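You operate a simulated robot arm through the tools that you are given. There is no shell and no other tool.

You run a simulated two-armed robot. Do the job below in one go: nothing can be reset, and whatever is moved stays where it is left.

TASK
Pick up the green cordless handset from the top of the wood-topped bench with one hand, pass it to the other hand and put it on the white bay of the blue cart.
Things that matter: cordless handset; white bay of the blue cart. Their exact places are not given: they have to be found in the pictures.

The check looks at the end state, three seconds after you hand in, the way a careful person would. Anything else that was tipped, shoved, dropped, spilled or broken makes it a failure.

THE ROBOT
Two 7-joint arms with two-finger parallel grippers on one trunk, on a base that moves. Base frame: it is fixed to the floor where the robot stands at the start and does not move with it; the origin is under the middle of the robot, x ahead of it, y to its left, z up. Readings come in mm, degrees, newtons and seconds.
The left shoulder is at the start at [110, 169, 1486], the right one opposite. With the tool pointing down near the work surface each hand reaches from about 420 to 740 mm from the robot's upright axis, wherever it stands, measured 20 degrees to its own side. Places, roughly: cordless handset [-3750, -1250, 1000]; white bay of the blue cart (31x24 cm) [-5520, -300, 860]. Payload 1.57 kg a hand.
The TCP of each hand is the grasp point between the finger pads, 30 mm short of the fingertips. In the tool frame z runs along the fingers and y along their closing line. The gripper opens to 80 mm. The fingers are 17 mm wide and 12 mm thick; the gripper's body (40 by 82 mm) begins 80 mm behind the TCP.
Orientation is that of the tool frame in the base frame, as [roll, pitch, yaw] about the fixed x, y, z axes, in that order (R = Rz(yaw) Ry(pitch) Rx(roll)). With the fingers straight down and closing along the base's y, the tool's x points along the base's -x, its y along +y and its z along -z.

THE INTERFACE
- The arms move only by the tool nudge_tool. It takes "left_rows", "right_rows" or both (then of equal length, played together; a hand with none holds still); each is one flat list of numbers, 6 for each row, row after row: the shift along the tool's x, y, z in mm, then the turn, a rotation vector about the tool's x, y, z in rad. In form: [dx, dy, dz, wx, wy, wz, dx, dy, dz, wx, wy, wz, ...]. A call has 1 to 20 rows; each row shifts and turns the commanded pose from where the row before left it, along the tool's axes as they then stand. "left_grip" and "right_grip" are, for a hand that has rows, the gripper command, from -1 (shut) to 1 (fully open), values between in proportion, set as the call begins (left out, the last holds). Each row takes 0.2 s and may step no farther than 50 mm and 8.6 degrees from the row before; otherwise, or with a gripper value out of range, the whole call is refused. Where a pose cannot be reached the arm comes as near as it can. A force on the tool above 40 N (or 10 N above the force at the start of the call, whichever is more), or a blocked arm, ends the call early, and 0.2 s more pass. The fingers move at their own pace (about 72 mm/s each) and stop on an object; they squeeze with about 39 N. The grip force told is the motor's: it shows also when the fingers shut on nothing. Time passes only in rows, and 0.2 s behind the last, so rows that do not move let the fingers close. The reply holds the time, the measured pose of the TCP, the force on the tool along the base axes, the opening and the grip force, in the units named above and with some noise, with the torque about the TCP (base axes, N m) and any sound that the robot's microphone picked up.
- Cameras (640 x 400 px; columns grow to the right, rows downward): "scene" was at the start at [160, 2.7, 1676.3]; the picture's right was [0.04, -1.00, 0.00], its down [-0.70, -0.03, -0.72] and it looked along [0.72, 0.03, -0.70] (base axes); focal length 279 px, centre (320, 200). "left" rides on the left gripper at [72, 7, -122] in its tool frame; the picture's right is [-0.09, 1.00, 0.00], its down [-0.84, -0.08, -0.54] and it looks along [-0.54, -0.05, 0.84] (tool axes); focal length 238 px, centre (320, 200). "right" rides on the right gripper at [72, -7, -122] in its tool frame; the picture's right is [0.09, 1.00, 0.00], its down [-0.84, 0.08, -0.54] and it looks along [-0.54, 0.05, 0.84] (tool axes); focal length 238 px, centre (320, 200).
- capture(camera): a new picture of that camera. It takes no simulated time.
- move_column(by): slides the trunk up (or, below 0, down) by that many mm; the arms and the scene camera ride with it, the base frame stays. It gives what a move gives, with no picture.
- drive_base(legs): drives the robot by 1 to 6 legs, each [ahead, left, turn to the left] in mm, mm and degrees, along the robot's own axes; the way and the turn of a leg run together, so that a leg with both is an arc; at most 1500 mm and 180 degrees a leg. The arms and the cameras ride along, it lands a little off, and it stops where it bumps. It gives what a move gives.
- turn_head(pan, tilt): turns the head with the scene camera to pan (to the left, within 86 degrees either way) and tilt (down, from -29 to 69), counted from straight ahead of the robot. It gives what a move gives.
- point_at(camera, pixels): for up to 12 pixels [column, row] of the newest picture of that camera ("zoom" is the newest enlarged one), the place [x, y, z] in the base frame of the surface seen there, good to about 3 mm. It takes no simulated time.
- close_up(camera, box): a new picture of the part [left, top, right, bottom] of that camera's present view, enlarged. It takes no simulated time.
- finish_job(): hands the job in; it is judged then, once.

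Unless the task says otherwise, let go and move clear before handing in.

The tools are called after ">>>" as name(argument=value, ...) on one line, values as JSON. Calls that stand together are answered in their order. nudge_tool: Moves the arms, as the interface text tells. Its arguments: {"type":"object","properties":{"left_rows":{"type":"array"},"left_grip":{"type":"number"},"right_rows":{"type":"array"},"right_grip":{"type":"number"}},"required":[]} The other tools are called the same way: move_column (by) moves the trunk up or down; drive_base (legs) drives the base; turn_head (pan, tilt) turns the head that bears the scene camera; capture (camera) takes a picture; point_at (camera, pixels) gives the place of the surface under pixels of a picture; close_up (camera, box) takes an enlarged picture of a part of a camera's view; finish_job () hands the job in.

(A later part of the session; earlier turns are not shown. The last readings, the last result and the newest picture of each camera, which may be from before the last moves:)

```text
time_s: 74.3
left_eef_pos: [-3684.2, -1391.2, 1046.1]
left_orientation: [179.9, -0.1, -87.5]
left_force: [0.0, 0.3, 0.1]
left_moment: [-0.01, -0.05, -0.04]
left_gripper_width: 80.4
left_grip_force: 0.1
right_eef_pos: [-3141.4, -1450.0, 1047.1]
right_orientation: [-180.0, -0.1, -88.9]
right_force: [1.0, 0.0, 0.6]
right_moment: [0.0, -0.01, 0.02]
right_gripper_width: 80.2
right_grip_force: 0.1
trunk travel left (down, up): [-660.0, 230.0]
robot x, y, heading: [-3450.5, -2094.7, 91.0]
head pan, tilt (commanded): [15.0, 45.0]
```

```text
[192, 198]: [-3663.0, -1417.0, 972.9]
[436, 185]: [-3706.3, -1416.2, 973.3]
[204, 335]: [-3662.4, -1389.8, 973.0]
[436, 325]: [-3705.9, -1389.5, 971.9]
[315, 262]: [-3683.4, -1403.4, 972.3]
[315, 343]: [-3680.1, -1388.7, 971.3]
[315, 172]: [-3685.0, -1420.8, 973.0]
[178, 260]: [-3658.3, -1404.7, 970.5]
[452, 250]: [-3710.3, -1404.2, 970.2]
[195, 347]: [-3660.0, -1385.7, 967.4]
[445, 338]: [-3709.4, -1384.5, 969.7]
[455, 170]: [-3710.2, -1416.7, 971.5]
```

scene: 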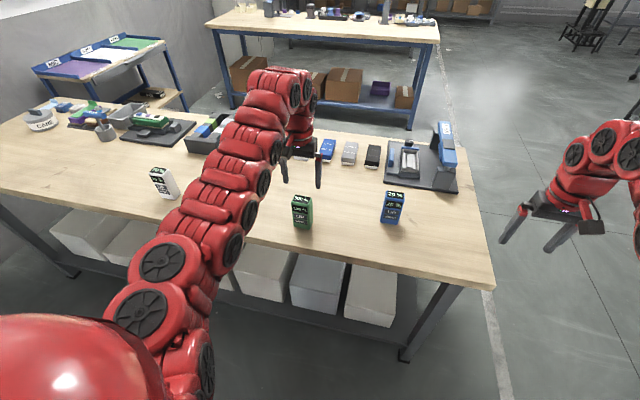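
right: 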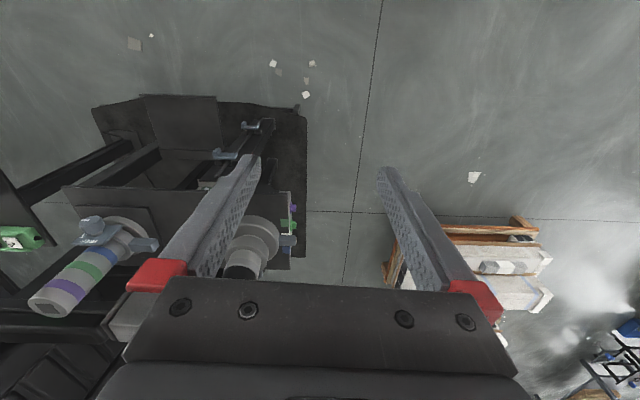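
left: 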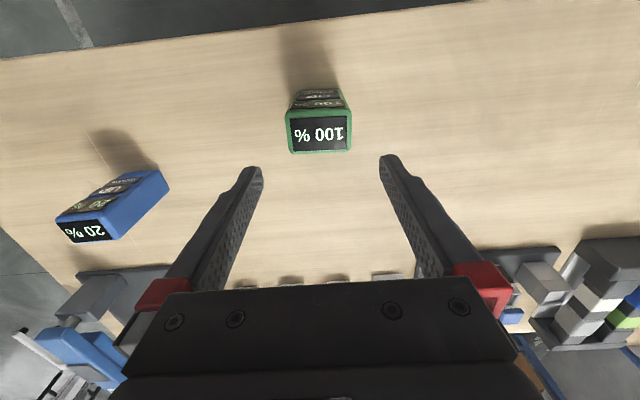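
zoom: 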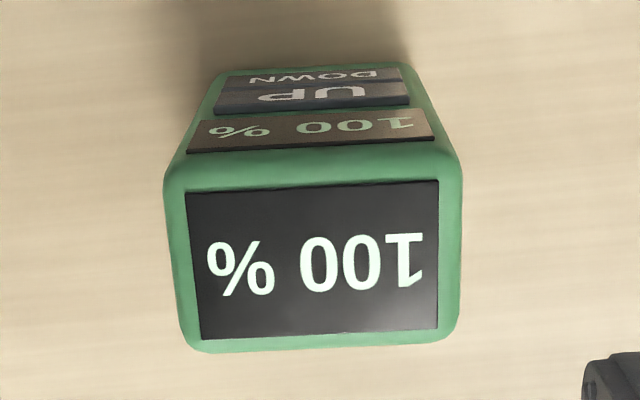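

Handset centre is (-3684.3,-1404), its yaw ≈0°, so I'll shift 13 mm back, turn 2.5° to align, and descend with the fingers straddling it to z≈985.

>>> nudge_tool(left_rows=[12.8, 0.6, 0, 0, 0, 0.043, 0, 0, 0, 0, 0, 0, 0, 0, 20, 0, 0, 0, 0, 0, 20, 0, 0, 0, 0, 0, 20, 0, 0, 0, 0, 0, 0, 0, 0, 0])

>>> capture(camera="left")

```text
time_s: 75.7
left_eef_pos: [-3686.7, -1406.1, 986.5]
left_orientation: [-180.0, 0.0, -89.9]
left_force: [-0.1, 1.0, -0.1]
left_moment: [0.02, 0.02, -0.01]
left_gripper_width: 79.9
left_grip_force: 0.1
right_eef_pos: [-3141.2, -1450.9, 1048.8]
right_orientation: [180.0, -0.1, -88.9]
right_force: [-0.4, 0.1, -0.7]
right_moment: [-0.03, -0.02, 0.0]
right_gripper_width: 80.0
right_grip_force: 0.0
trunk travel left (down, up): [-660.0, 230.0]
robot x, y, heading: [-3451.4, -2089.4, 91.4]
head pan, tilt (commanded): [15.0, 45.0]
```

```text
taken
```

left: 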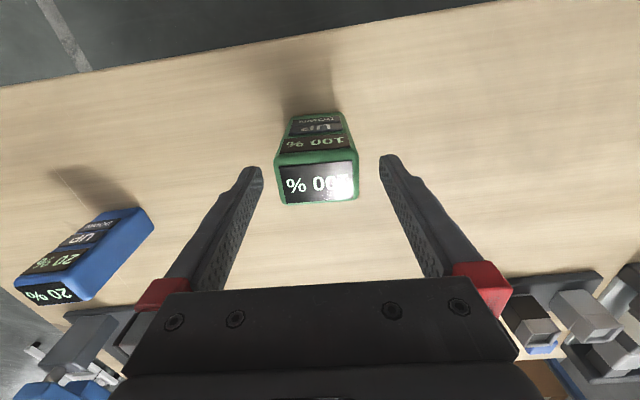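

The fingers straddle the handset top cleanly. I'll trim 2 mm, go down to z≈953 and close.

>>> nudge_tool(left_rows=[-2, -2.4, 11, 0, 0, 0, 0, 0, 11, 0, 0, 0, 0, 0, 11, 0, 0, 0, 0, 0, 0, 0, 0, 0])

>>> nudge_tool(left_rows=[0, 0, 0, 0, 0, 0, 0, 0, 0, 0, 0, 0, 0, 0, 0, 0, 0, 0, 0, 0, 0, 0, 0, 0], left_grip=-1)

>>> capture(camera="left")

```text
time_s: 76.7
left_eef_pos: [-3682.1, -1403.4, 953.7]
left_orientation: [-180.0, -0.1, -89.9]
left_force: [0.1, 0.8, 0.3]
left_moment: [0.01, -0.03, 0.02]
left_gripper_width: 79.5
left_grip_force: 0.0
right_eef_pos: [-3139.7, -1450.4, 1048.1]
right_orientation: [-179.9, 0.0, -88.9]
right_force: [-0.4, -0.7, 0.3]
right_moment: [0.02, -0.01, -0.01]
right_gripper_width: 80.1
right_grip_force: 0.0
trunk travel left (down, up): [-660.0, 230.0]
robot x, y, heading: [-3451.0, -2089.3, 91.0]
head pan, tilt (commanded): [15.0, 45.0]
```

```text
time_s: 77.7
left_eef_pos: [-3682.7, -1403.4, 953.3]
left_orientation: [180.0, -0.1, -90.0]
left_force: [-1.8, 1.4, 0.1]
left_moment: [0.05, 0.0, 0.01]
left_gripper_width: 55.8
left_grip_force: 38.9
right_eef_pos: [-3140.5, -1450.3, 1047.0]
right_orientation: [180.0, -0.2, -89.0]
right_force: [-0.2, 0.0, -0.7]
right_moment: [-0.02, 0.03, -0.04]
right_gripper_width: 80.0
right_grip_force: 0.1
trunk travel left (down, up): [-660.0, 230.0]
robot x, y, heading: [-3453.0, -2091.7, 91.0]
head pan, tilt (commanded): [15.0, 45.0]
```

```text
taken
```

left: 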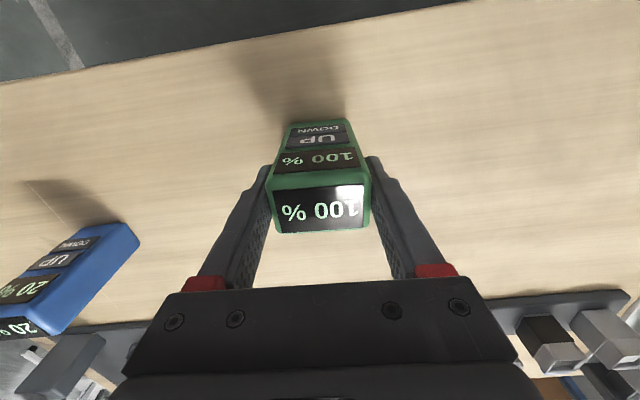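

Handset gripped at 55.8 mm width with 39 N. I'll lift it 90 mm with the arm, then raise the trunk.

>>> nudge_tool(left_rows=[0, 0, -10, 0, 0, 0, 0, 0, -20, 0, 0, 0, 0, 0, -20, 0, 0, 0, 0, 0, -20, 0, 0, 0, 0, 0, -20, 0, 0, 0])

>>> move_column(by=140)

>>> capture(camera="left")

>>> capture(camera="scene")

```text
time_s: 78.9
left_eef_pos: [-3682.6, -1401.3, 1045.7]
left_orientation: [180.0, -0.1, -89.9]
left_force: [-0.7, -0.3, -3.0]
left_moment: [0.02, 0.03, -0.02]
left_gripper_width: 55.6
left_grip_force: 38.9
right_eef_pos: [-3142.2, -1450.8, 1047.7]
right_orientation: [180.0, -0.1, -88.9]
right_force: [0.1, 0.2, -0.7]
right_moment: [0.01, 0.05, 0.04]
right_gripper_width: 79.9
right_grip_force: 0.0
trunk travel left (down, up): [-660.0, 230.0]
robot x, y, heading: [-3450.0, -2088.8, 91.2]
head pan, tilt (commanded): [15.0, 45.0]
```

```text
time_s: 80.6
left_eef_pos: [-3682.4, -1401.3, 1186.1]
left_orientation: [-180.0, -0.1, -89.9]
left_force: [0.3, -0.5, -1.7]
left_moment: [0.02, -0.01, 0.0]
left_gripper_width: 55.5
left_grip_force: 39.0
right_eef_pos: [-3140.2, -1449.6, 1186.9]
right_orientation: [180.0, 0.0, -89.0]
right_force: [-0.4, 0.4, 0.0]
right_moment: [0.02, 0.02, -0.03]
right_gripper_width: 80.0
right_grip_force: 0.2
trunk travel left (down, up): [-800.0, 90.0]
robot x, y, heading: [-3449.5, -2091.7, 91.3]
head pan, tilt (commanded): [15.0, 45.0]
```

```text
taken
```

left: 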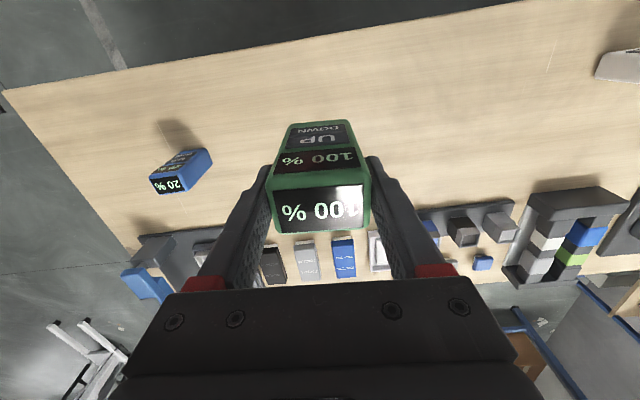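

```text
taken
```

scene: 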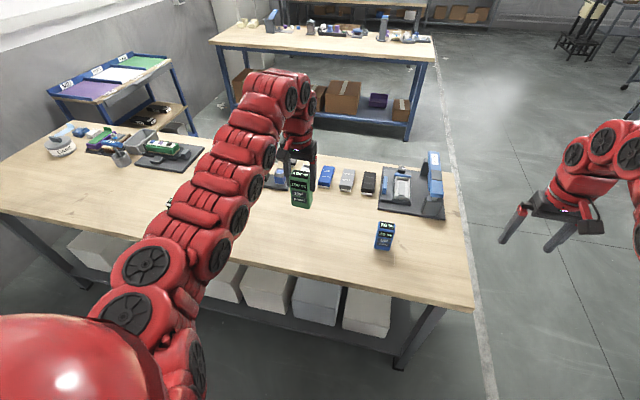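

The handset is lifted and held firmly. I'll back the robot away from the bench into the free aisle for the hand-over.

>>> drive_base(legs=[[-350, 0, 0]])

>>> capture(camera="scene")

```text
time_s: 82.9
left_eef_pos: [-3674.2, -1754.9, 1184.8]
left_orientation: [-180.0, -0.1, -90.0]
left_force: [-0.3, 0.3, -2.7]
left_moment: [0.0, -0.01, 0.01]
left_gripper_width: 55.6
left_grip_force: 38.4
right_eef_pos: [-3130.9, -1804.0, 1186.7]
right_orientation: [-180.0, -0.1, -89.0]
right_force: [0.1, 0.7, 0.3]
right_moment: [0.01, 0.0, 0.03]
right_gripper_width: 80.0
right_grip_force: 0.0
trunk travel left (down, up): [-800.0, 90.0]
robot x, y, heading: [-3443.5, -2444.5, 91.0]
head pan, tilt (commanded): [15.0, 45.0]
```

```text
taken
```

scene: 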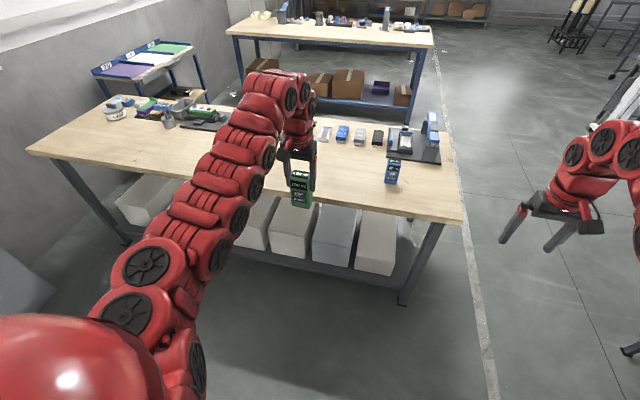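

Now in free aisle. I'll bring the open right hand toward the middle and turn it 91° about its own axis so its closing line runs fore-aft.

>>> nudge_tool(right_rows=[-8.6, 32.3, 0, 0, 0, 0, -8.6, 32.3, 0, 0, 0, 0, -8.6, 32.3, 0, 0, 0, 0, -8.6, 32.3, 0, 0, 0, 0, -8.6, 32.3, 0, 0, 0, 0, 0, 0, 0, 0, 0, 0.1444, 0, 0, 0, 0, 0, 0.1444, 0, 0, 0, 0, 0, 0.1444, 0, 0, 0, 0, 0, 0.1444, 0, 0, 0, 0, 0, 0.1444, 0, 0, 0, 0, 0, 0.1444, 0, 0, 0, 0, 0, 0.1444, 0, 0, 0, 0, 0, 0.1444, 0, 0, 0, 0, 0, 0.1444, 0, 0, 0, 0, 0, 0.1444, 0, 0, 0, 0, 0, 0.1444], right_grip=1)

>>> capture(camera="scene")

```text
time_s: 86.3
left_eef_pos: [-3674.2, -1757.0, 1185.4]
left_orientation: [179.9, -0.1, -90.0]
left_force: [0.9, 0.9, -2.1]
left_moment: [0.03, 0.01, 0.04]
left_gripper_width: 55.6
left_grip_force: 39.4
right_eef_pos: [-3296.7, -1765.5, 1187.3]
right_orientation: [180.0, 0.0, 179.9]
right_force: [-0.2, 0.5, -0.3]
right_moment: [-0.04, 0.01, -0.02]
right_gripper_width: 80.1
right_grip_force: 0.0
trunk travel left (down, up): [-800.0, 90.0]
robot x, y, heading: [-3442.1, -2444.8, 91.2]
head pan, tilt (commanded): [15.0, 45.0]
```

```text
taken
```

scene: 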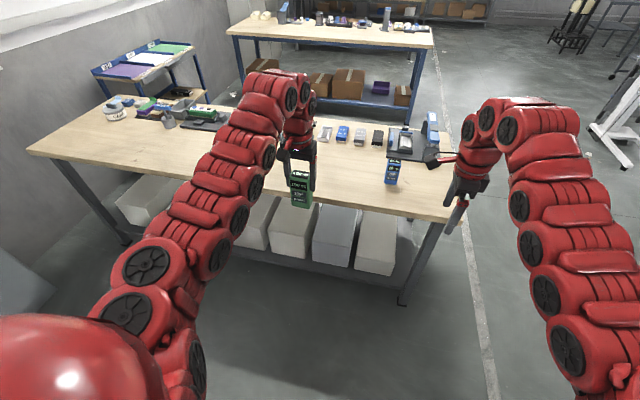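

Right hand reached its pose (yaw 180°). Next I swing it about its closing axis by 70° so it points left and 20° down.

>>> nudge_tool(right_rows=[0, 0, 0, 0, 0.1357, 0, 0, 0, 0, 0, 0.1357, 0, 0, 0, 0, 0, 0.1357, 0, 0, 0, 0, 0, 0.1357, 0, 0, 0, 0, 0, 0.1357, 0, 0, 0, 0, 0, 0.1357, 0, 0, 0, 0, 0, 0.1357, 0, 0, 0, 0, 0, 0.1357, 0, 0, 0, 0, 0, 0.1357, 0])

>>> turn_head(pan=0, tilt=40)

>>> capture(camera="scene")

>>> capture(camera="right")

```text
time_s: 88.3
left_eef_pos: [-3673.9, -1756.6, 1185.6]
left_orientation: [180.0, -0.1, -90.2]
left_force: [0.2, 0.5, -2.6]
left_moment: [-0.01, 0.0, -0.02]
left_gripper_width: 55.8
left_grip_force: 38.8
right_eef_pos: [-3294.0, -1764.4, 1187.5]
right_orientation: [-179.9, -70.1, 179.8]
right_force: [-0.3, 0.7, 0.3]
right_moment: [-0.02, 0.01, 0.0]
right_gripper_width: 80.1
right_grip_force: 0.1
trunk travel left (down, up): [-800.0, 90.0]
robot x, y, heading: [-3442.6, -2448.0, 90.8]
head pan, tilt (commanded): [15.0, 45.0]
```

```text
time_s: 89.0
left_eef_pos: [-3675.0, -1756.7, 1184.4]
left_orientation: [180.0, -0.2, -90.0]
left_force: [-0.1, -0.2, -3.0]
left_moment: [0.0, 0.05, -0.02]
left_gripper_width: 55.7
left_grip_force: 38.5
right_eef_pos: [-3294.1, -1766.6, 1187.8]
right_orientation: [-179.9, -70.0, 179.8]
right_force: [-0.6, -0.1, 0.4]
right_moment: [-0.03, -0.01, 0.04]
right_gripper_width: 80.2
right_grip_force: 0.1
trunk travel left (down, up): [-800.0, 90.0]
robot x, y, heading: [-3441.8, -2444.5, 90.9]
head pan, tilt (commanded): [0.0, 40.0]
```

```text
taken
```

scene: 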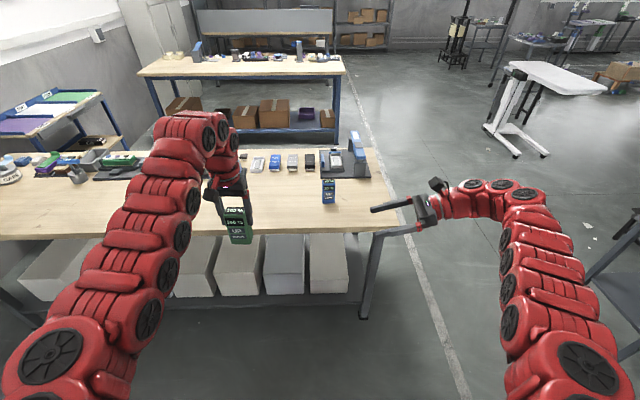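

```text
taken
```

right: 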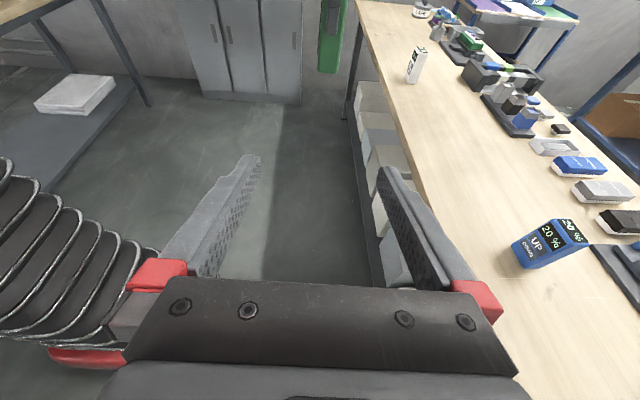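

Right hand now points left, 20° down, as intended. I'll move the left hand 100 mm inward and bring the right hand to a pre-grasp point about 100 mm short of the handset.

>>> nudge_tool(left_rows=[0, -16.7, 0, 0, 0, 0, 0, -16.7, 0, 0, 0, 0, 0, -16.7, 0, 0, 0, 0, 0, -16.7, 0, 0, 0, 0, 0, -16.6, 0, 0, 0, 0, 0, -16.6, 0, 0, 0, 0], right_rows=[8.5, 1.4, 28.9, 0, 0, 0, 8.5, 1.4, 28.9, 0, 0, 0, 8.5, 1.5, 28.9, 0, 0, 0, 8.5, 1.5, 28.9, 0, 0, 0, 8.4, 1.5, 29, 0, 0, 0, 8.4, 1.5, 29, 0, 0, 0])

>>> capture(camera="scene")

>>> capture(camera="right")

>>> capture(camera="left")

```text
time_s: 90.4
left_eef_pos: [-3574.7, -1755.8, 1185.4]
left_orientation: [179.9, -0.1, -89.9]
left_force: [0.1, -1.0, -1.6]
left_moment: [0.03, -0.03, 0.0]
left_gripper_width: 55.8
left_grip_force: 39.1
right_eef_pos: [-3475.1, -1755.3, 1174.5]
right_orientation: [-179.9, -70.0, 179.9]
right_force: [-0.3, -0.5, 0.9]
right_moment: [-0.02, 0.01, 0.04]
right_gripper_width: 79.9
right_grip_force: 0.2
trunk travel left (down, up): [-800.0, 90.0]
robot x, y, heading: [-3445.9, -2443.1, 91.1]
head pan, tilt (commanded): [0.0, 40.0]
```

```text
taken
```

scene: 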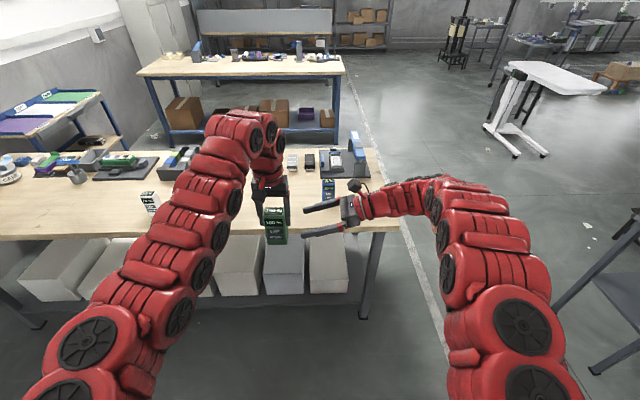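

```text
taken
```

right: 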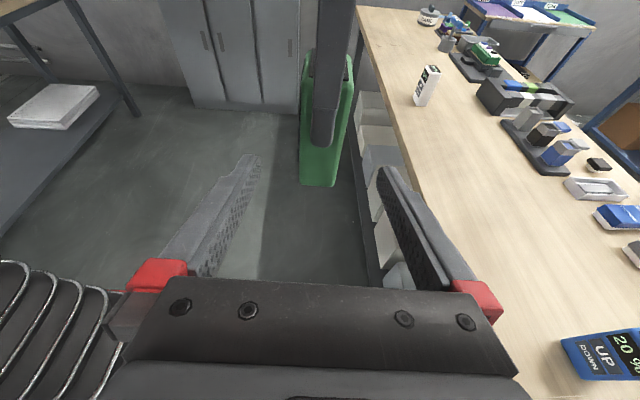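

```text
taken
```

left: 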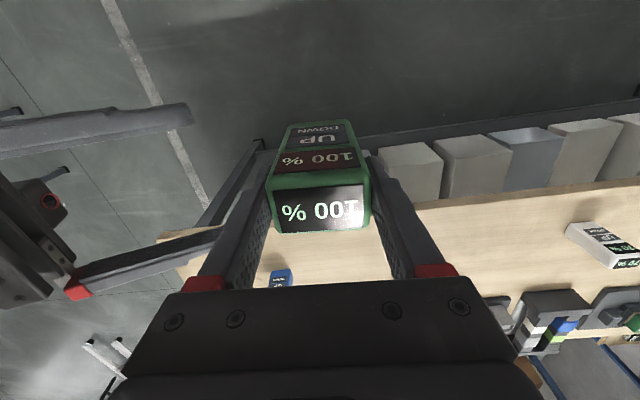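

Both hands are in place; the right camera shows the handset's side at (327,120) between the fingers. I'll measure its edges to centre the grasp.

>>> close_up(camera="right", box=[270, 30, 390, 200])

>>> point_at(camera="right", pixels=[[305, 130], [318, 165], [345, 130], [301, 150], [343, 160], [318, 183], [325, 120], [335, 183]])

>>> point_at(camera="left", pixels=[[320, 210], [275, 180], [362, 180], [320, 186], [320, 130], [285, 200], [355, 195], [318, 228]])

```text
2.35 times, centred on (330, 115) of right
```

zoom: 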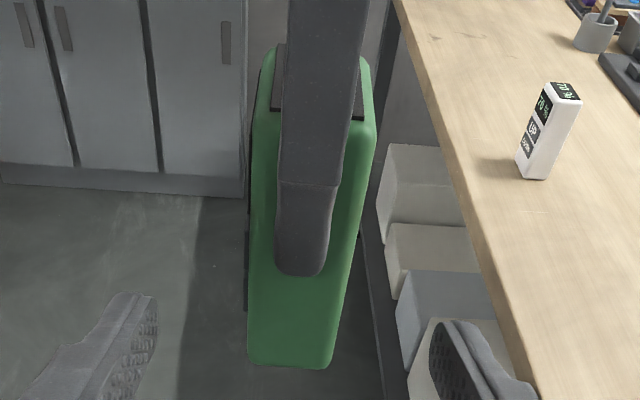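

```text
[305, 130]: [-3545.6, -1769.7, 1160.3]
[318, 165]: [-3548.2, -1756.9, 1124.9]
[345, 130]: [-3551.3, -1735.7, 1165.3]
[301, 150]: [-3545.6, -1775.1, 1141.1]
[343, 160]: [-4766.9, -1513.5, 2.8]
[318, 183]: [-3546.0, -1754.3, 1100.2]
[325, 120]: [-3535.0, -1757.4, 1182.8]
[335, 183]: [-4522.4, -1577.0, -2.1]
```

```text
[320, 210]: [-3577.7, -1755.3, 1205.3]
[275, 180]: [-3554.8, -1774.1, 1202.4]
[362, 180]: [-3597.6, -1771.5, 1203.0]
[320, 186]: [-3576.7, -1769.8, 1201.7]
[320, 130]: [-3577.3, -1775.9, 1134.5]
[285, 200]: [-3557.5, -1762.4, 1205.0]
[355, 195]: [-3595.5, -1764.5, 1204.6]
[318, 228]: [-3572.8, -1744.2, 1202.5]
```

The handset's centre is at y≈-1755.5, matching the right hand. I'll advance the right hand 99 mm along its fingers so it straddles the handset.

>>> nudge_tool(right_rows=[0.3, 0, 19.8, 0, 0, 0, 0.3, 0, 19.8, 0, 0, 0, 0.3, 0, 19.8, 0, 0, 0, 0.3, 0, 19.8, 0, 0, 0, 0.2, 0, 19.7, 0, 0, 0, 0, 0, 0, 0, 0, 0])

>>> capture(camera="right")

>>> capture(camera="left")

>>> close_up(camera="scene", box=[200, 150, 400, 270])

```text
time_s: 91.8
left_eef_pos: [-3573.8, -1756.1, 1185.7]
left_orientation: [-180.0, -0.1, -89.9]
left_force: [0.8, 0.1, -2.2]
left_moment: [0.02, -0.02, 0.03]
left_gripper_width: 55.7
left_grip_force: 38.3
right_eef_pos: [-3568.2, -1756.1, 1143.9]
right_orientation: [-179.9, -70.1, 180.0]
right_force: [-0.4, -1.0, -0.5]
right_moment: [0.0, -0.01, -0.01]
right_gripper_width: 80.0
right_grip_force: 0.0
trunk travel left (down, up): [-800.0, 90.0]
robot x, y, heading: [-3444.9, -2446.6, 90.9]
head pan, tilt (commanded): [0.0, 40.0]
```

```text
taken
```

right: 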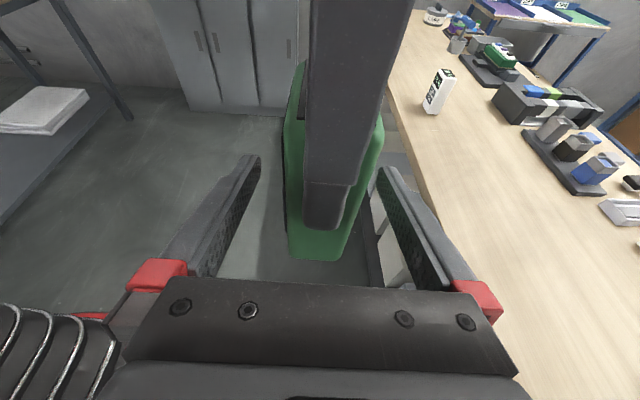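

```text
taken
```

left: 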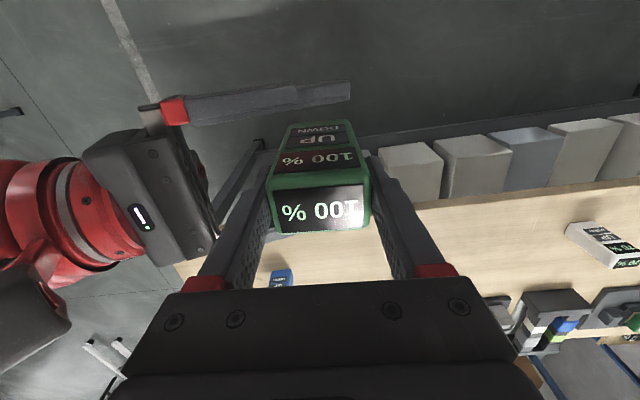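

```text
3.20 times, centred on (300, 210) of scene
```

zoom: 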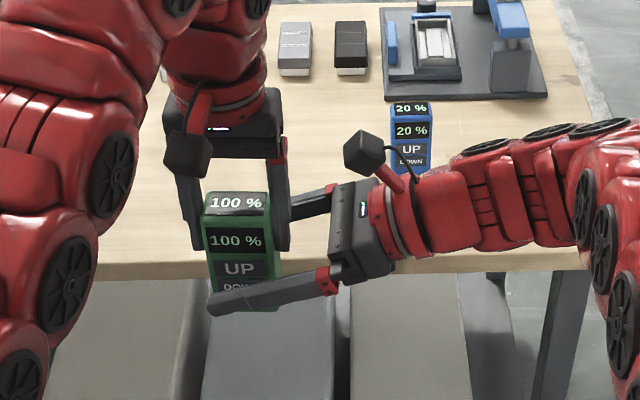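

The right fingers straddle the handset's lower half with no contact. I'll close the right hand.

>>> nudge_tool(right_rows=[0, 0, 0, 0, 0, 0, 0, 0, 0, 0, 0, 0, 0, 0, 0, 0, 0, 0, 0, 0, 0, 0, 0, 0, 0, 0, 0, 0, 0, 0], right_grip=-1)

>>> close_up(camera="scene", box=[200, 150, 400, 270])

```text
time_s: 93.0
left_eef_pos: [-3572.8, -1758.2, 1184.8]
left_orientation: [-180.0, -0.2, -90.1]
left_force: [4.1, -17.3, 5.1]
left_moment: [-0.49, 0.01, -0.17]
left_gripper_width: 55.7
left_grip_force: 38.5
right_eef_pos: [-3568.2, -1755.8, 1143.0]
right_orientation: [-179.9, -70.0, 179.7]
right_force: [-3.5, 17.2, -5.4]
right_moment: [-0.23, -0.19, 0.05]
right_gripper_width: 37.6
right_grip_force: 39.2
trunk travel left (down, up): [-800.0, 90.0]
robot x, y, heading: [-3443.2, -2442.1, 90.9]
head pan, tilt (commanded): [0.0, 40.0]
```

```text
3.20 times, centred on (300, 210) of scene
```

zoom: 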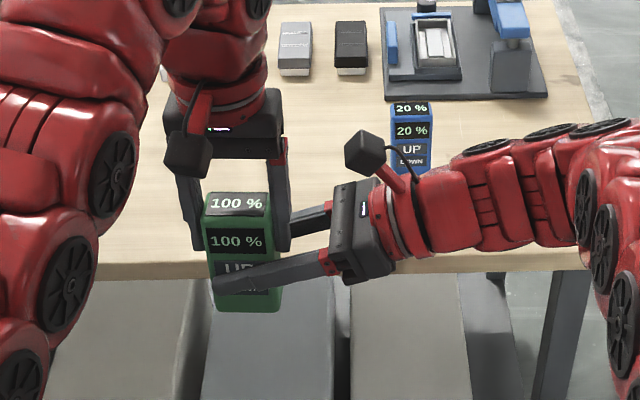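

Both hands hold the handset (right 37.6 mm, 39 N), with about 17 N of mutual push in y. I'll relieve it by nudging the left hand 2 mm back and check.

>>> nudge_tool(left_rows=[1.5, 0, 0, 0, 0, 0, 0, 0, 0, 0, 0, 0])

```text
time_s: 93.6
left_eef_pos: [-3575.2, -1758.7, 1184.2]
left_orientation: [180.0, -0.2, -90.0]
left_force: [2.6, -5.5, 1.8]
left_moment: [-0.52, 0.33, 0.4]
left_gripper_width: 55.9
left_grip_force: 38.9
right_eef_pos: [-3569.5, -1756.7, 1143.5]
right_orientation: [-179.7, -70.0, 179.9]
right_force: [-2.2, 5.6, -0.5]
right_moment: [0.31, -0.43, -0.42]
right_gripper_width: 38.0
right_grip_force: 39.2
trunk travel left (down, up): [-800.0, 90.0]
robot x, y, heading: [-3444.0, -2444.6, 91.2]
head pan, tilt (commanded): [0.0, 40.0]
```

The mutual force dropped to about 5 N. Now I'll open the left hand while the right holds still.

>>> nudge_tool(left_rows=[0, 0, 0, 0, 0, 0, 0, 0, 0, 0, 0, 0, 0, 0, 0, 0, 0, 0], left_grip=1)

>>> close_up(camera="scene", box=[200, 150, 400, 270])

>>> capture(camera="left")

```text
time_s: 94.4
left_eef_pos: [-3573.2, -1758.0, 1185.5]
left_orientation: [179.9, -0.1, -90.1]
left_force: [0.7, -0.3, -0.4]
left_moment: [0.01, 0.02, -0.01]
left_gripper_width: 80.2
left_grip_force: 0.1
right_eef_pos: [-3568.1, -1756.2, 1143.3]
right_orientation: [-179.9, -70.1, 179.8]
right_force: [0.0, 0.2, 0.0]
right_moment: [-0.04, -0.01, -0.02]
right_gripper_width: 38.0
right_grip_force: 38.9
trunk travel left (down, up): [-800.0, 90.0]
robot x, y, heading: [-3444.5, -2442.2, 91.2]
head pan, tilt (commanded): [0.0, 40.0]
```

```text
3.20 times, centred on (300, 210) of scene
```

zoom: 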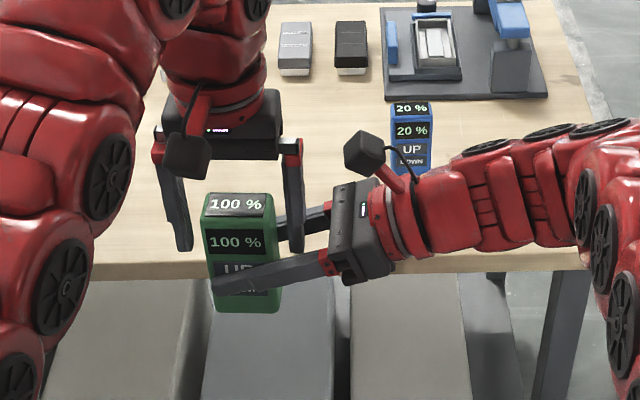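

```text
taken
```

left: 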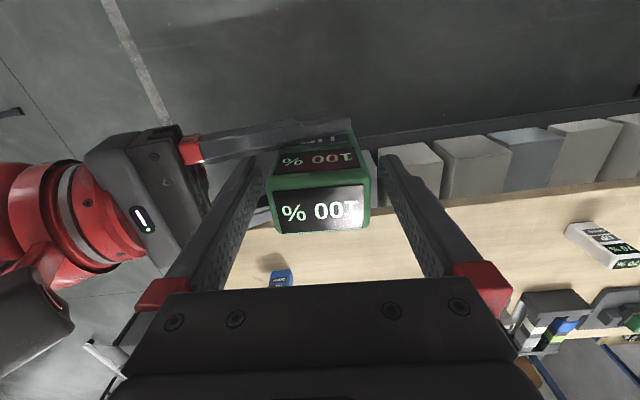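

The left hand is free and the right hand holds the handset firmly. I'll part them vertically: left up 40 mm, right down 60 mm.

>>> nudge_tool(left_rows=[0, 0, -10, 0, 0, 0, 0, 0, -10, 0, 0, 0, 0, 0, -10, 0, 0, 0, 0, 0, -10, 0, 0, 0], right_rows=[-14.1, 0, 5.1, 0, 0, 0, -14.1, 0, 5.1, 0, 0, 0, -14.1, 0, 5.1, 0, 0, 0, -14.1, 0, 5.1, 0, 0, 0])

>>> capture(camera="scene")

```text
time_s: 95.4
left_eef_pos: [-3574.2, -1756.9, 1225.7]
left_orientation: [-180.0, 0.0, -90.0]
left_force: [0.5, -0.6, -0.8]
left_moment: [-0.03, 0.01, 0.02]
left_gripper_width: 79.9
left_grip_force: 0.0
right_eef_pos: [-3567.8, -1758.4, 1083.4]
right_orientation: [-179.8, -70.0, 179.9]
right_force: [-0.8, 0.1, -0.5]
right_moment: [0.01, -0.01, 0.01]
right_gripper_width: 37.6
right_grip_force: 39.1
trunk travel left (down, up): [-800.0, 90.0]
robot x, y, heading: [-3441.1, -2443.9, 91.1]
head pan, tilt (commanded): [0.0, 40.0]
```

```text
taken
```

scene: 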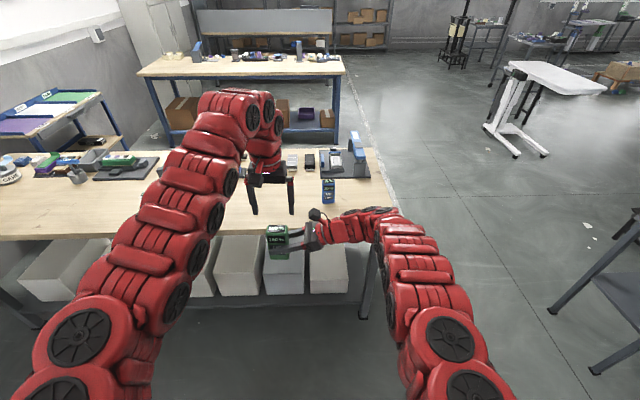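

Hands are apart vertically. I'll retreat the right hand along its own axis to the right while the left hand moves 120 mm left.

>>> nudge_tool(left_rows=[0, 15, 0, 0, 0, 0, 0, 15, 0, 0, 0, 0, 0, 15, 0, 0, 0, 0, 0, 15, 0, 0, 0, 0, 0, 15, 0, 0, 0, 0, 0, 15, 0, 0, 0, 0, 0, 15, 0, 0, 0, 0, 0, 15, 0, 0, 0, 0], right_rows=[0, 0, -35.6, 0, 0, 0, 0, 0, -35.6, 0, 0, 0, 0, 0, -35.6, 0, 0, 0, 0, 0, -35.6, 0, 0, 0, 0, 0, -35.6, 0, 0, 0, 0, 0, -35.6, 0, 0, 0, 0, 0, -35.6, 0, 0, 0, 0, 0, -35.6, 0, 0, 0])

>>> capture(camera="scene")

>>> capture(camera="right")

```text
time_s: 97.2
left_eef_pos: [-3691.2, -1757.8, 1226.0]
left_orientation: [179.9, -0.1, -90.0]
left_force: [0.5, -0.1, 0.3]
left_moment: [-0.01, 0.03, 0.03]
left_gripper_width: 80.2
left_grip_force: 0.1
right_eef_pos: [-3302.6, -1763.3, 1178.5]
right_orientation: [-179.6, -70.0, 179.9]
right_force: [0.0, 0.5, -2.1]
right_moment: [0.02, -0.04, -0.01]
right_gripper_width: 37.5
right_grip_force: 38.9
right hand out of reach, approached as far as the arm can: row 8
trunk travel left (down, up): [-800.0, 90.0]
robot x, y, heading: [-3442.6, -2443.6, 90.7]
head pan, tilt (commanded): [0.0, 40.0]
```

```text
taken
```

scene: 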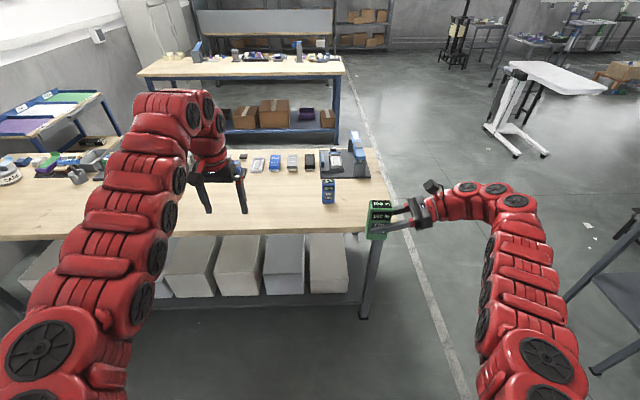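

```text
taken
```

right: 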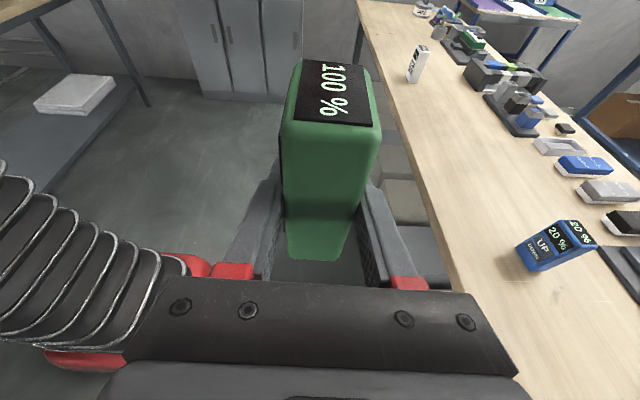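

The right hand holds the handset upright, pointing left; this same pose can be used at the cart. I'll tuck the left hand outward/back, then sidestep right toward the corridor.

>>> nudge_tool(left_rows=[11, 20, 0, 0, 0, 0, 11, 20, 0, 0, 0, 0, 11, 20, 0, 0, 0, 0, 11, 20, 0, 0, 0, 0, 11, 20, 0, 0, 0, 0, 11, 20, 0, 0, 0, 0])

>>> drive_base(legs=[[0, -870, 0]])

>>> turn_head(pan=0, tilt=45)

>>> capture(camera="scene")

```text
time_s: 98.6
left_eef_pos: [-3816.0, -1824.7, 1224.7]
left_orientation: [-179.9, -0.1, -90.0]
left_force: [0.2, 0.1, -1.0]
left_moment: [0.03, -0.03, 0.02]
left_gripper_width: 80.1
left_grip_force: 0.0
right_eef_pos: [-3303.4, -1764.4, 1178.2]
right_orientation: [-179.8, -70.1, 179.9]
right_force: [-0.1, 0.2, -1.8]
right_moment: [-0.04, -0.01, 0.01]
right_gripper_width: 37.7
right_grip_force: 39.3
trunk travel left (down, up): [-800.0, 90.0]
robot x, y, heading: [-3443.8, -2443.1, 90.9]
head pan, tilt (commanded): [0.0, 40.0]
```

```text
time_s: 103.3
left_eef_pos: [-2937.1, -1807.7, 1225.4]
left_orientation: [179.9, -0.1, -89.6]
left_force: [0.1, -0.4, 0.3]
left_moment: [0.0, -0.03, -0.03]
left_gripper_width: 79.9
left_grip_force: 0.0
right_eef_pos: [-2426.1, -1743.4, 1179.5]
right_orientation: [-179.8, -69.9, -179.7]
right_force: [-0.3, -0.7, -2.0]
right_moment: [-0.05, -0.01, -0.01]
right_gripper_width: 37.9
right_grip_force: 38.7
trunk travel left (down, up): [-800.0, 90.0]
robot x, y, heading: [-2563.3, -2424.6, 91.3]
head pan, tilt (commanded): [0.0, 40.0]
```

```text
time_s: 104.0
left_eef_pos: [-2938.2, -1806.7, 1223.9]
left_orientation: [180.0, -0.1, -89.6]
left_force: [-0.5, -0.8, -0.1]
left_moment: [0.0, -0.03, 0.0]
left_gripper_width: 79.8
left_grip_force: 0.1
right_eef_pos: [-2425.6, -1743.3, 1178.8]
right_orientation: [-179.7, -70.0, -179.7]
right_force: [-0.1, 0.2, -2.1]
right_moment: [0.01, -0.01, 0.0]
right_gripper_width: 37.5
right_grip_force: 39.1
trunk travel left (down, up): [-800.0, 90.0]
robot x, y, heading: [-2564.9, -2426.0, 91.4]
head pan, tilt (commanded): [0.0, 45.0]
```

```text
taken
```

scene: 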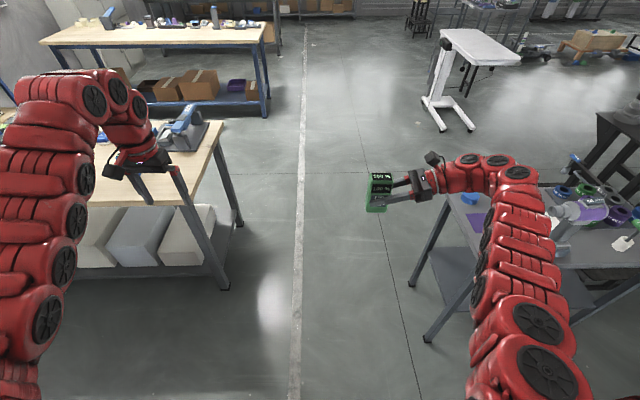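

Heading is 91.4° in the middle of the corridor. I'll straighten to 90°, drive ahead to y≈-350, then turn left to face the cart.

>>> drive_base(legs=[[0, 0, -1.4], [1050, 0, 0], [1030, 0, 0]])

>>> capture(camera="scene")

```text
time_s: 114.7
left_eef_pos: [-2952.1, 280.5, 1226.3]
left_orientation: [-179.9, -0.2, -90.3]
left_force: [0.5, 0.2, -0.4]
left_moment: [-0.01, -0.01, 0.0]
left_gripper_width: 80.2
left_grip_force: 0.2
right_eef_pos: [-2441.9, 338.7, 1179.0]
right_orientation: [-179.7, -70.0, 179.6]
right_force: [-1.2, 0.2, -1.7]
right_moment: [-0.05, -0.01, 0.01]
right_gripper_width: 38.0
right_grip_force: 38.9
trunk travel left (down, up): [-800.0, 90.0]
robot x, y, heading: [-2586.3, -344.8, 91.0]
head pan, tilt (commanded): [0.0, 45.0]
```

```text
taken
```

scene: 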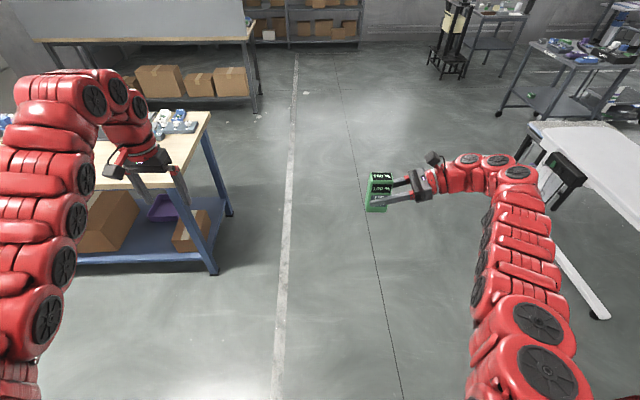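

The right hand's pose is unchanged. I'll turn left to face -x and drive part of the way toward the cart, then look.

>>> drive_base(legs=[[0, 0, 89], [1200, -60, 0]])

>>> turn_head(pan=0, tilt=35)

>>> capture(camera="scene")

```text
time_s: 124.5
left_eef_pos: [-4420.7, -618.5, 1224.8]
left_orientation: [179.9, -0.2, -1.9]
left_force: [0.0, -0.3, -0.4]
left_moment: [0.03, 0.0, 0.0]
left_gripper_width: 80.1
left_grip_force: 0.0
right_eef_pos: [-4463.8, -104.7, 1177.2]
right_orientation: [-179.8, -70.1, -92.0]
right_force: [-0.8, -1.2, -2.8]
right_moment: [0.02, 0.01, 0.02]
right_gripper_width: 37.8
right_grip_force: 39.2
trunk travel left (down, up): [-800.0, 90.0]
robot x, y, heading: [-3787.5, -269.3, 179.2]
head pan, tilt (commanded): [0.0, 45.0]
```

```text
time_s: 125.2
left_eef_pos: [-4421.5, -617.2, 1224.5]
left_orientation: [179.9, -0.1, -1.9]
left_force: [-0.2, -1.1, -0.4]
left_moment: [-0.01, -0.01, 0.02]
left_gripper_width: 80.1
left_grip_force: 0.1
right_eef_pos: [-4465.0, -104.3, 1177.7]
right_orientation: [-179.6, -70.0, -92.2]
right_force: [0.6, 0.7, -2.1]
right_moment: [0.0, 0.0, 0.02]
right_gripper_width: 37.7
right_grip_force: 38.3
trunk travel left (down, up): [-800.0, 90.0]
robot x, y, heading: [-3784.9, -269.2, 179.3]
head pan, tilt (commanded): [0.0, 35.0]
```

```text
taken
```

scene: 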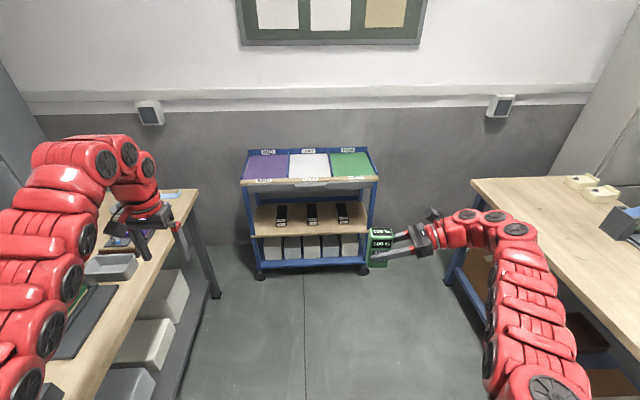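

The cart is straight ahead with the white bay at (310,165). I'll zoom in and measure its edges, rims and the cart's front edge.

>>> close_up(camera="scene", box=[230, 135, 390, 235])

>>> point_at(camera="zoom", pixels=[[240, 80], [395, 78], [240, 165], [398, 165], [320, 120], [320, 175], [320, 192], [310, 65], [60, 180], [580, 180], [150, 120], [490, 120]])

```text
4.00 times, centred on (310, 185) of scene
```

zoom: 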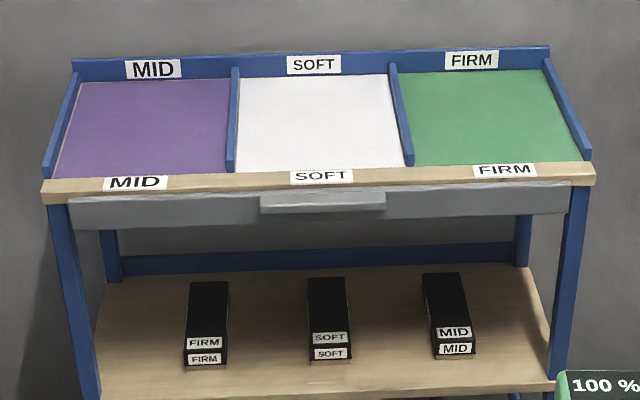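

```text
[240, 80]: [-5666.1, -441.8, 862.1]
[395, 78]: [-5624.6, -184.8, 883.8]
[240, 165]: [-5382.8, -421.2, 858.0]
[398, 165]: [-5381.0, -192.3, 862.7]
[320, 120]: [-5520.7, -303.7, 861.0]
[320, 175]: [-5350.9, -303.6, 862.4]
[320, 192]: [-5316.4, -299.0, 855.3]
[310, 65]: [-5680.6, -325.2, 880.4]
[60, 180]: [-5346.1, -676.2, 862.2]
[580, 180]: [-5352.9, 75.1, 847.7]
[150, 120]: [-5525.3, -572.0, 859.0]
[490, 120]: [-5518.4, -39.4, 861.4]
```

The white bay spans about x -5385…-5660, y -440…-175, at z≈861, with ~25 mm blue dividers. I'll look straight down to see how far the robot's own base sticks out before approaching the cart.

>>> turn_head(pan=0, tilt=69)

>>> capture(camera="scene")

>>> point_at(camera="scene", pixels=[[320, 395], [320, 370], [320, 340], [320, 300], [200, 395], [440, 395], [260, 380], [380, 380]])

```text
time_s: 126.2
left_eef_pos: [-4421.6, -617.5, 1224.7]
left_orientation: [179.9, -0.2, -1.9]
left_force: [-0.2, 0.2, -0.1]
left_moment: [-0.02, -0.04, -0.01]
left_gripper_width: 79.9
left_grip_force: 0.1
right_eef_pos: [-4464.2, -104.2, 1177.8]
right_orientation: [-179.7, -70.0, -92.1]
right_force: [0.5, -0.6, -1.7]
right_moment: [0.01, -0.02, -0.02]
right_gripper_width: 37.7
right_grip_force: 39.1
trunk travel left (down, up): [-800.0, 90.0]
robot x, y, heading: [-3786.8, -268.9, 179.1]
head pan, tilt (commanded): [0.0, 68.8]
```

```text
taken
```

scene: 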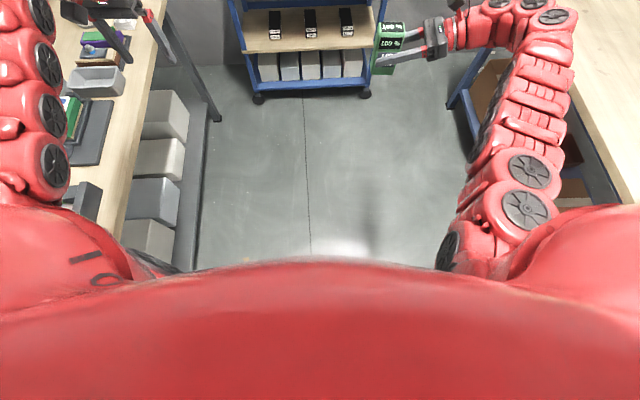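

```text
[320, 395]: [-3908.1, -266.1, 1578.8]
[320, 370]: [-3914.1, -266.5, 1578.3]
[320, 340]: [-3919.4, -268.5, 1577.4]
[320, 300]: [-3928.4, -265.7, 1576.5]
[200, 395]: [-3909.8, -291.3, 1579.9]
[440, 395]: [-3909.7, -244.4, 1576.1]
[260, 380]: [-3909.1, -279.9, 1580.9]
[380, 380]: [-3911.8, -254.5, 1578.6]
```

The chest hides the base itself; I'll check which floor point is the nearest visible, to bound the base's front extent.

>>> point_at(camera="scene", pixels=[[320, 252], [250, 255], [400, 258], [300, 240], [205, 260], [435, 262]])

```text
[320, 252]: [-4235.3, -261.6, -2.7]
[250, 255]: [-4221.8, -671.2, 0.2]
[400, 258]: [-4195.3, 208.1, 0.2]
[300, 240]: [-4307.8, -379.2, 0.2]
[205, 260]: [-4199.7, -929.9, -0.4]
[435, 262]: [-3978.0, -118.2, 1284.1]
```

The base extends at most 448 mm ahead, so stopping the axis ~490 mm from the cart front is safe. I'll drive to x≈-4810, y≈-330 in two legs.

>>> drive_base(legs=[[700, 50, 0], [320, 25, 0]])

>>> turn_head(pan=0, tilt=50)

>>> capture(camera="scene")

```text
time_s: 131.9
left_eef_pos: [-5447.3, -685.2, 1226.2]
left_orientation: [-180.0, -0.1, -1.4]
left_force: [-0.3, -0.2, 0.0]
left_moment: [-0.04, 0.0, -0.02]
left_gripper_width: 79.9
left_grip_force: 0.1
right_eef_pos: [-5496.3, -173.8, 1178.6]
right_orientation: [-179.8, -70.0, -91.5]
right_force: [-0.1, 0.3, -1.5]
right_moment: [0.03, 0.01, 0.0]
right_gripper_width: 37.7
right_grip_force: 38.8
trunk travel left (down, up): [-800.0, 90.0]
robot x, y, heading: [-4818.5, -331.8, 179.8]
head pan, tilt (commanded): [0.0, 68.8]
```

```text
time_s: 132.7
left_eef_pos: [-5449.6, -687.1, 1224.7]
left_orientation: [-179.9, -0.1, -1.4]
left_force: [0.5, 0.1, 0.6]
left_moment: [0.0, 0.02, 0.01]
left_gripper_width: 79.9
left_grip_force: 0.1
right_eef_pos: [-5496.7, -173.5, 1177.7]
right_orientation: [-179.6, -70.0, -91.6]
right_force: [0.2, 0.2, -1.6]
right_moment: [0.0, -0.01, -0.04]
right_gripper_width: 37.7
right_grip_force: 39.1
trunk travel left (down, up): [-800.0, 90.0]
robot x, y, heading: [-4817.9, -331.5, 179.8]
head pan, tilt (commanded): [0.0, 50.0]
```

```text
taken
```

scene: 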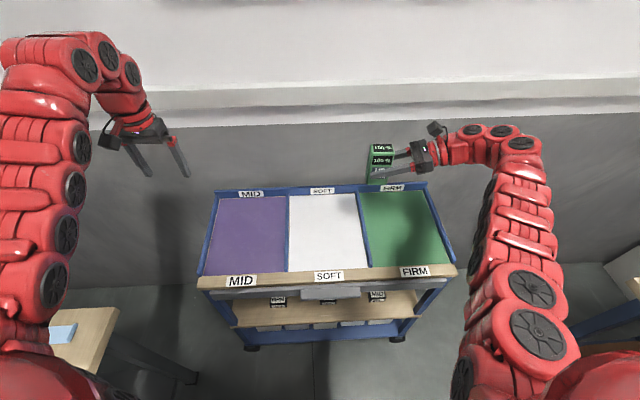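

The robot stands squarely before the cart; the white bay is at (288–367, 195–270). I'll measure its corners from here.

>>> point_at(camera="scene", pixels=[[291, 200], [354, 198], [290, 268], [362, 266], [325, 232], [288, 230], [362, 230], [322, 188], [330, 290], [205, 240], [440, 230], [395, 230]])

>>> capture(camera="right")

```text
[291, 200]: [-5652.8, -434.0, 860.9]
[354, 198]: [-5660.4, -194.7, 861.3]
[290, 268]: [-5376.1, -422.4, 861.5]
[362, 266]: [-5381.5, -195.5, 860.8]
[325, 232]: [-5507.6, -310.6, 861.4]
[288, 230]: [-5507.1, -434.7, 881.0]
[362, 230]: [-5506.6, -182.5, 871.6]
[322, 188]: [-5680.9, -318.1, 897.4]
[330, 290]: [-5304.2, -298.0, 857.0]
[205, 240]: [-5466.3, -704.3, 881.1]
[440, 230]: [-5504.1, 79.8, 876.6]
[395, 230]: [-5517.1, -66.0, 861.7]
```

```text
taken
```

right: 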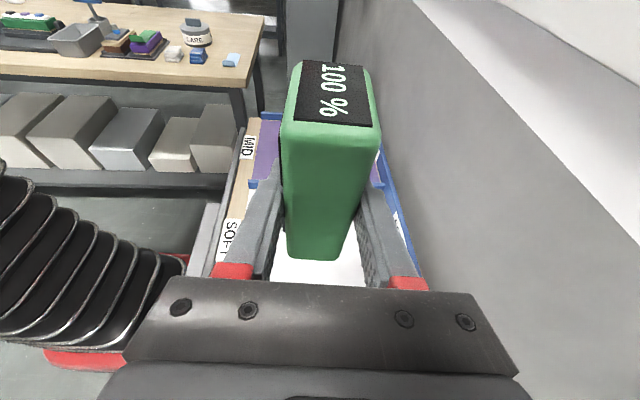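

Bay centre is about (-5520,-312) at z=861. I'll move the right hand 132 mm left (and trim 13 mm ahead, 1.6° yaw) so the handset is over the bay, still high.

>>> nudge_tool(right_rows=[7.57, 1.63, 20.8, 0, 0, 0, 7.57, 1.63, 20.8, 0, 0, 0, 7.57, 1.63, 20.8, 0, 0, 0, 7.57, 1.63, 20.8, 0, 0, 0, 7.57, 1.63, 20.8, 0, 0, 0, 7.57, 1.63, 20.8, 0, 0, 0, 0, 0, 0, 0.0263, 0, -0.0096])

>>> capture(camera="scene")

```text
time_s: 134.3
left_eef_pos: [-5448.5, -686.4, 1224.5]
left_orientation: [-180.0, -0.1, -1.4]
left_force: [0.3, -0.3, 0.0]
left_moment: [0.0, 0.0, 0.01]
left_gripper_width: 80.0
left_grip_force: 0.1
right_eef_pos: [-5509.1, -305.3, 1177.7]
right_orientation: [-179.7, -70.0, -90.1]
right_force: [-0.1, 0.5, -1.4]
right_moment: [-0.05, 0.02, 0.02]
right_gripper_width: 37.9
right_grip_force: 38.5
trunk travel left (down, up): [-800.0, 90.0]
robot x, y, heading: [-4817.8, -330.7, 179.5]
head pan, tilt (commanded): [0.0, 50.0]
```

```text
taken
```

scene: 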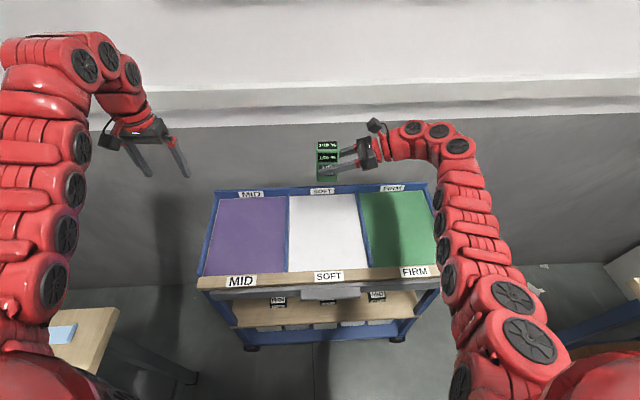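

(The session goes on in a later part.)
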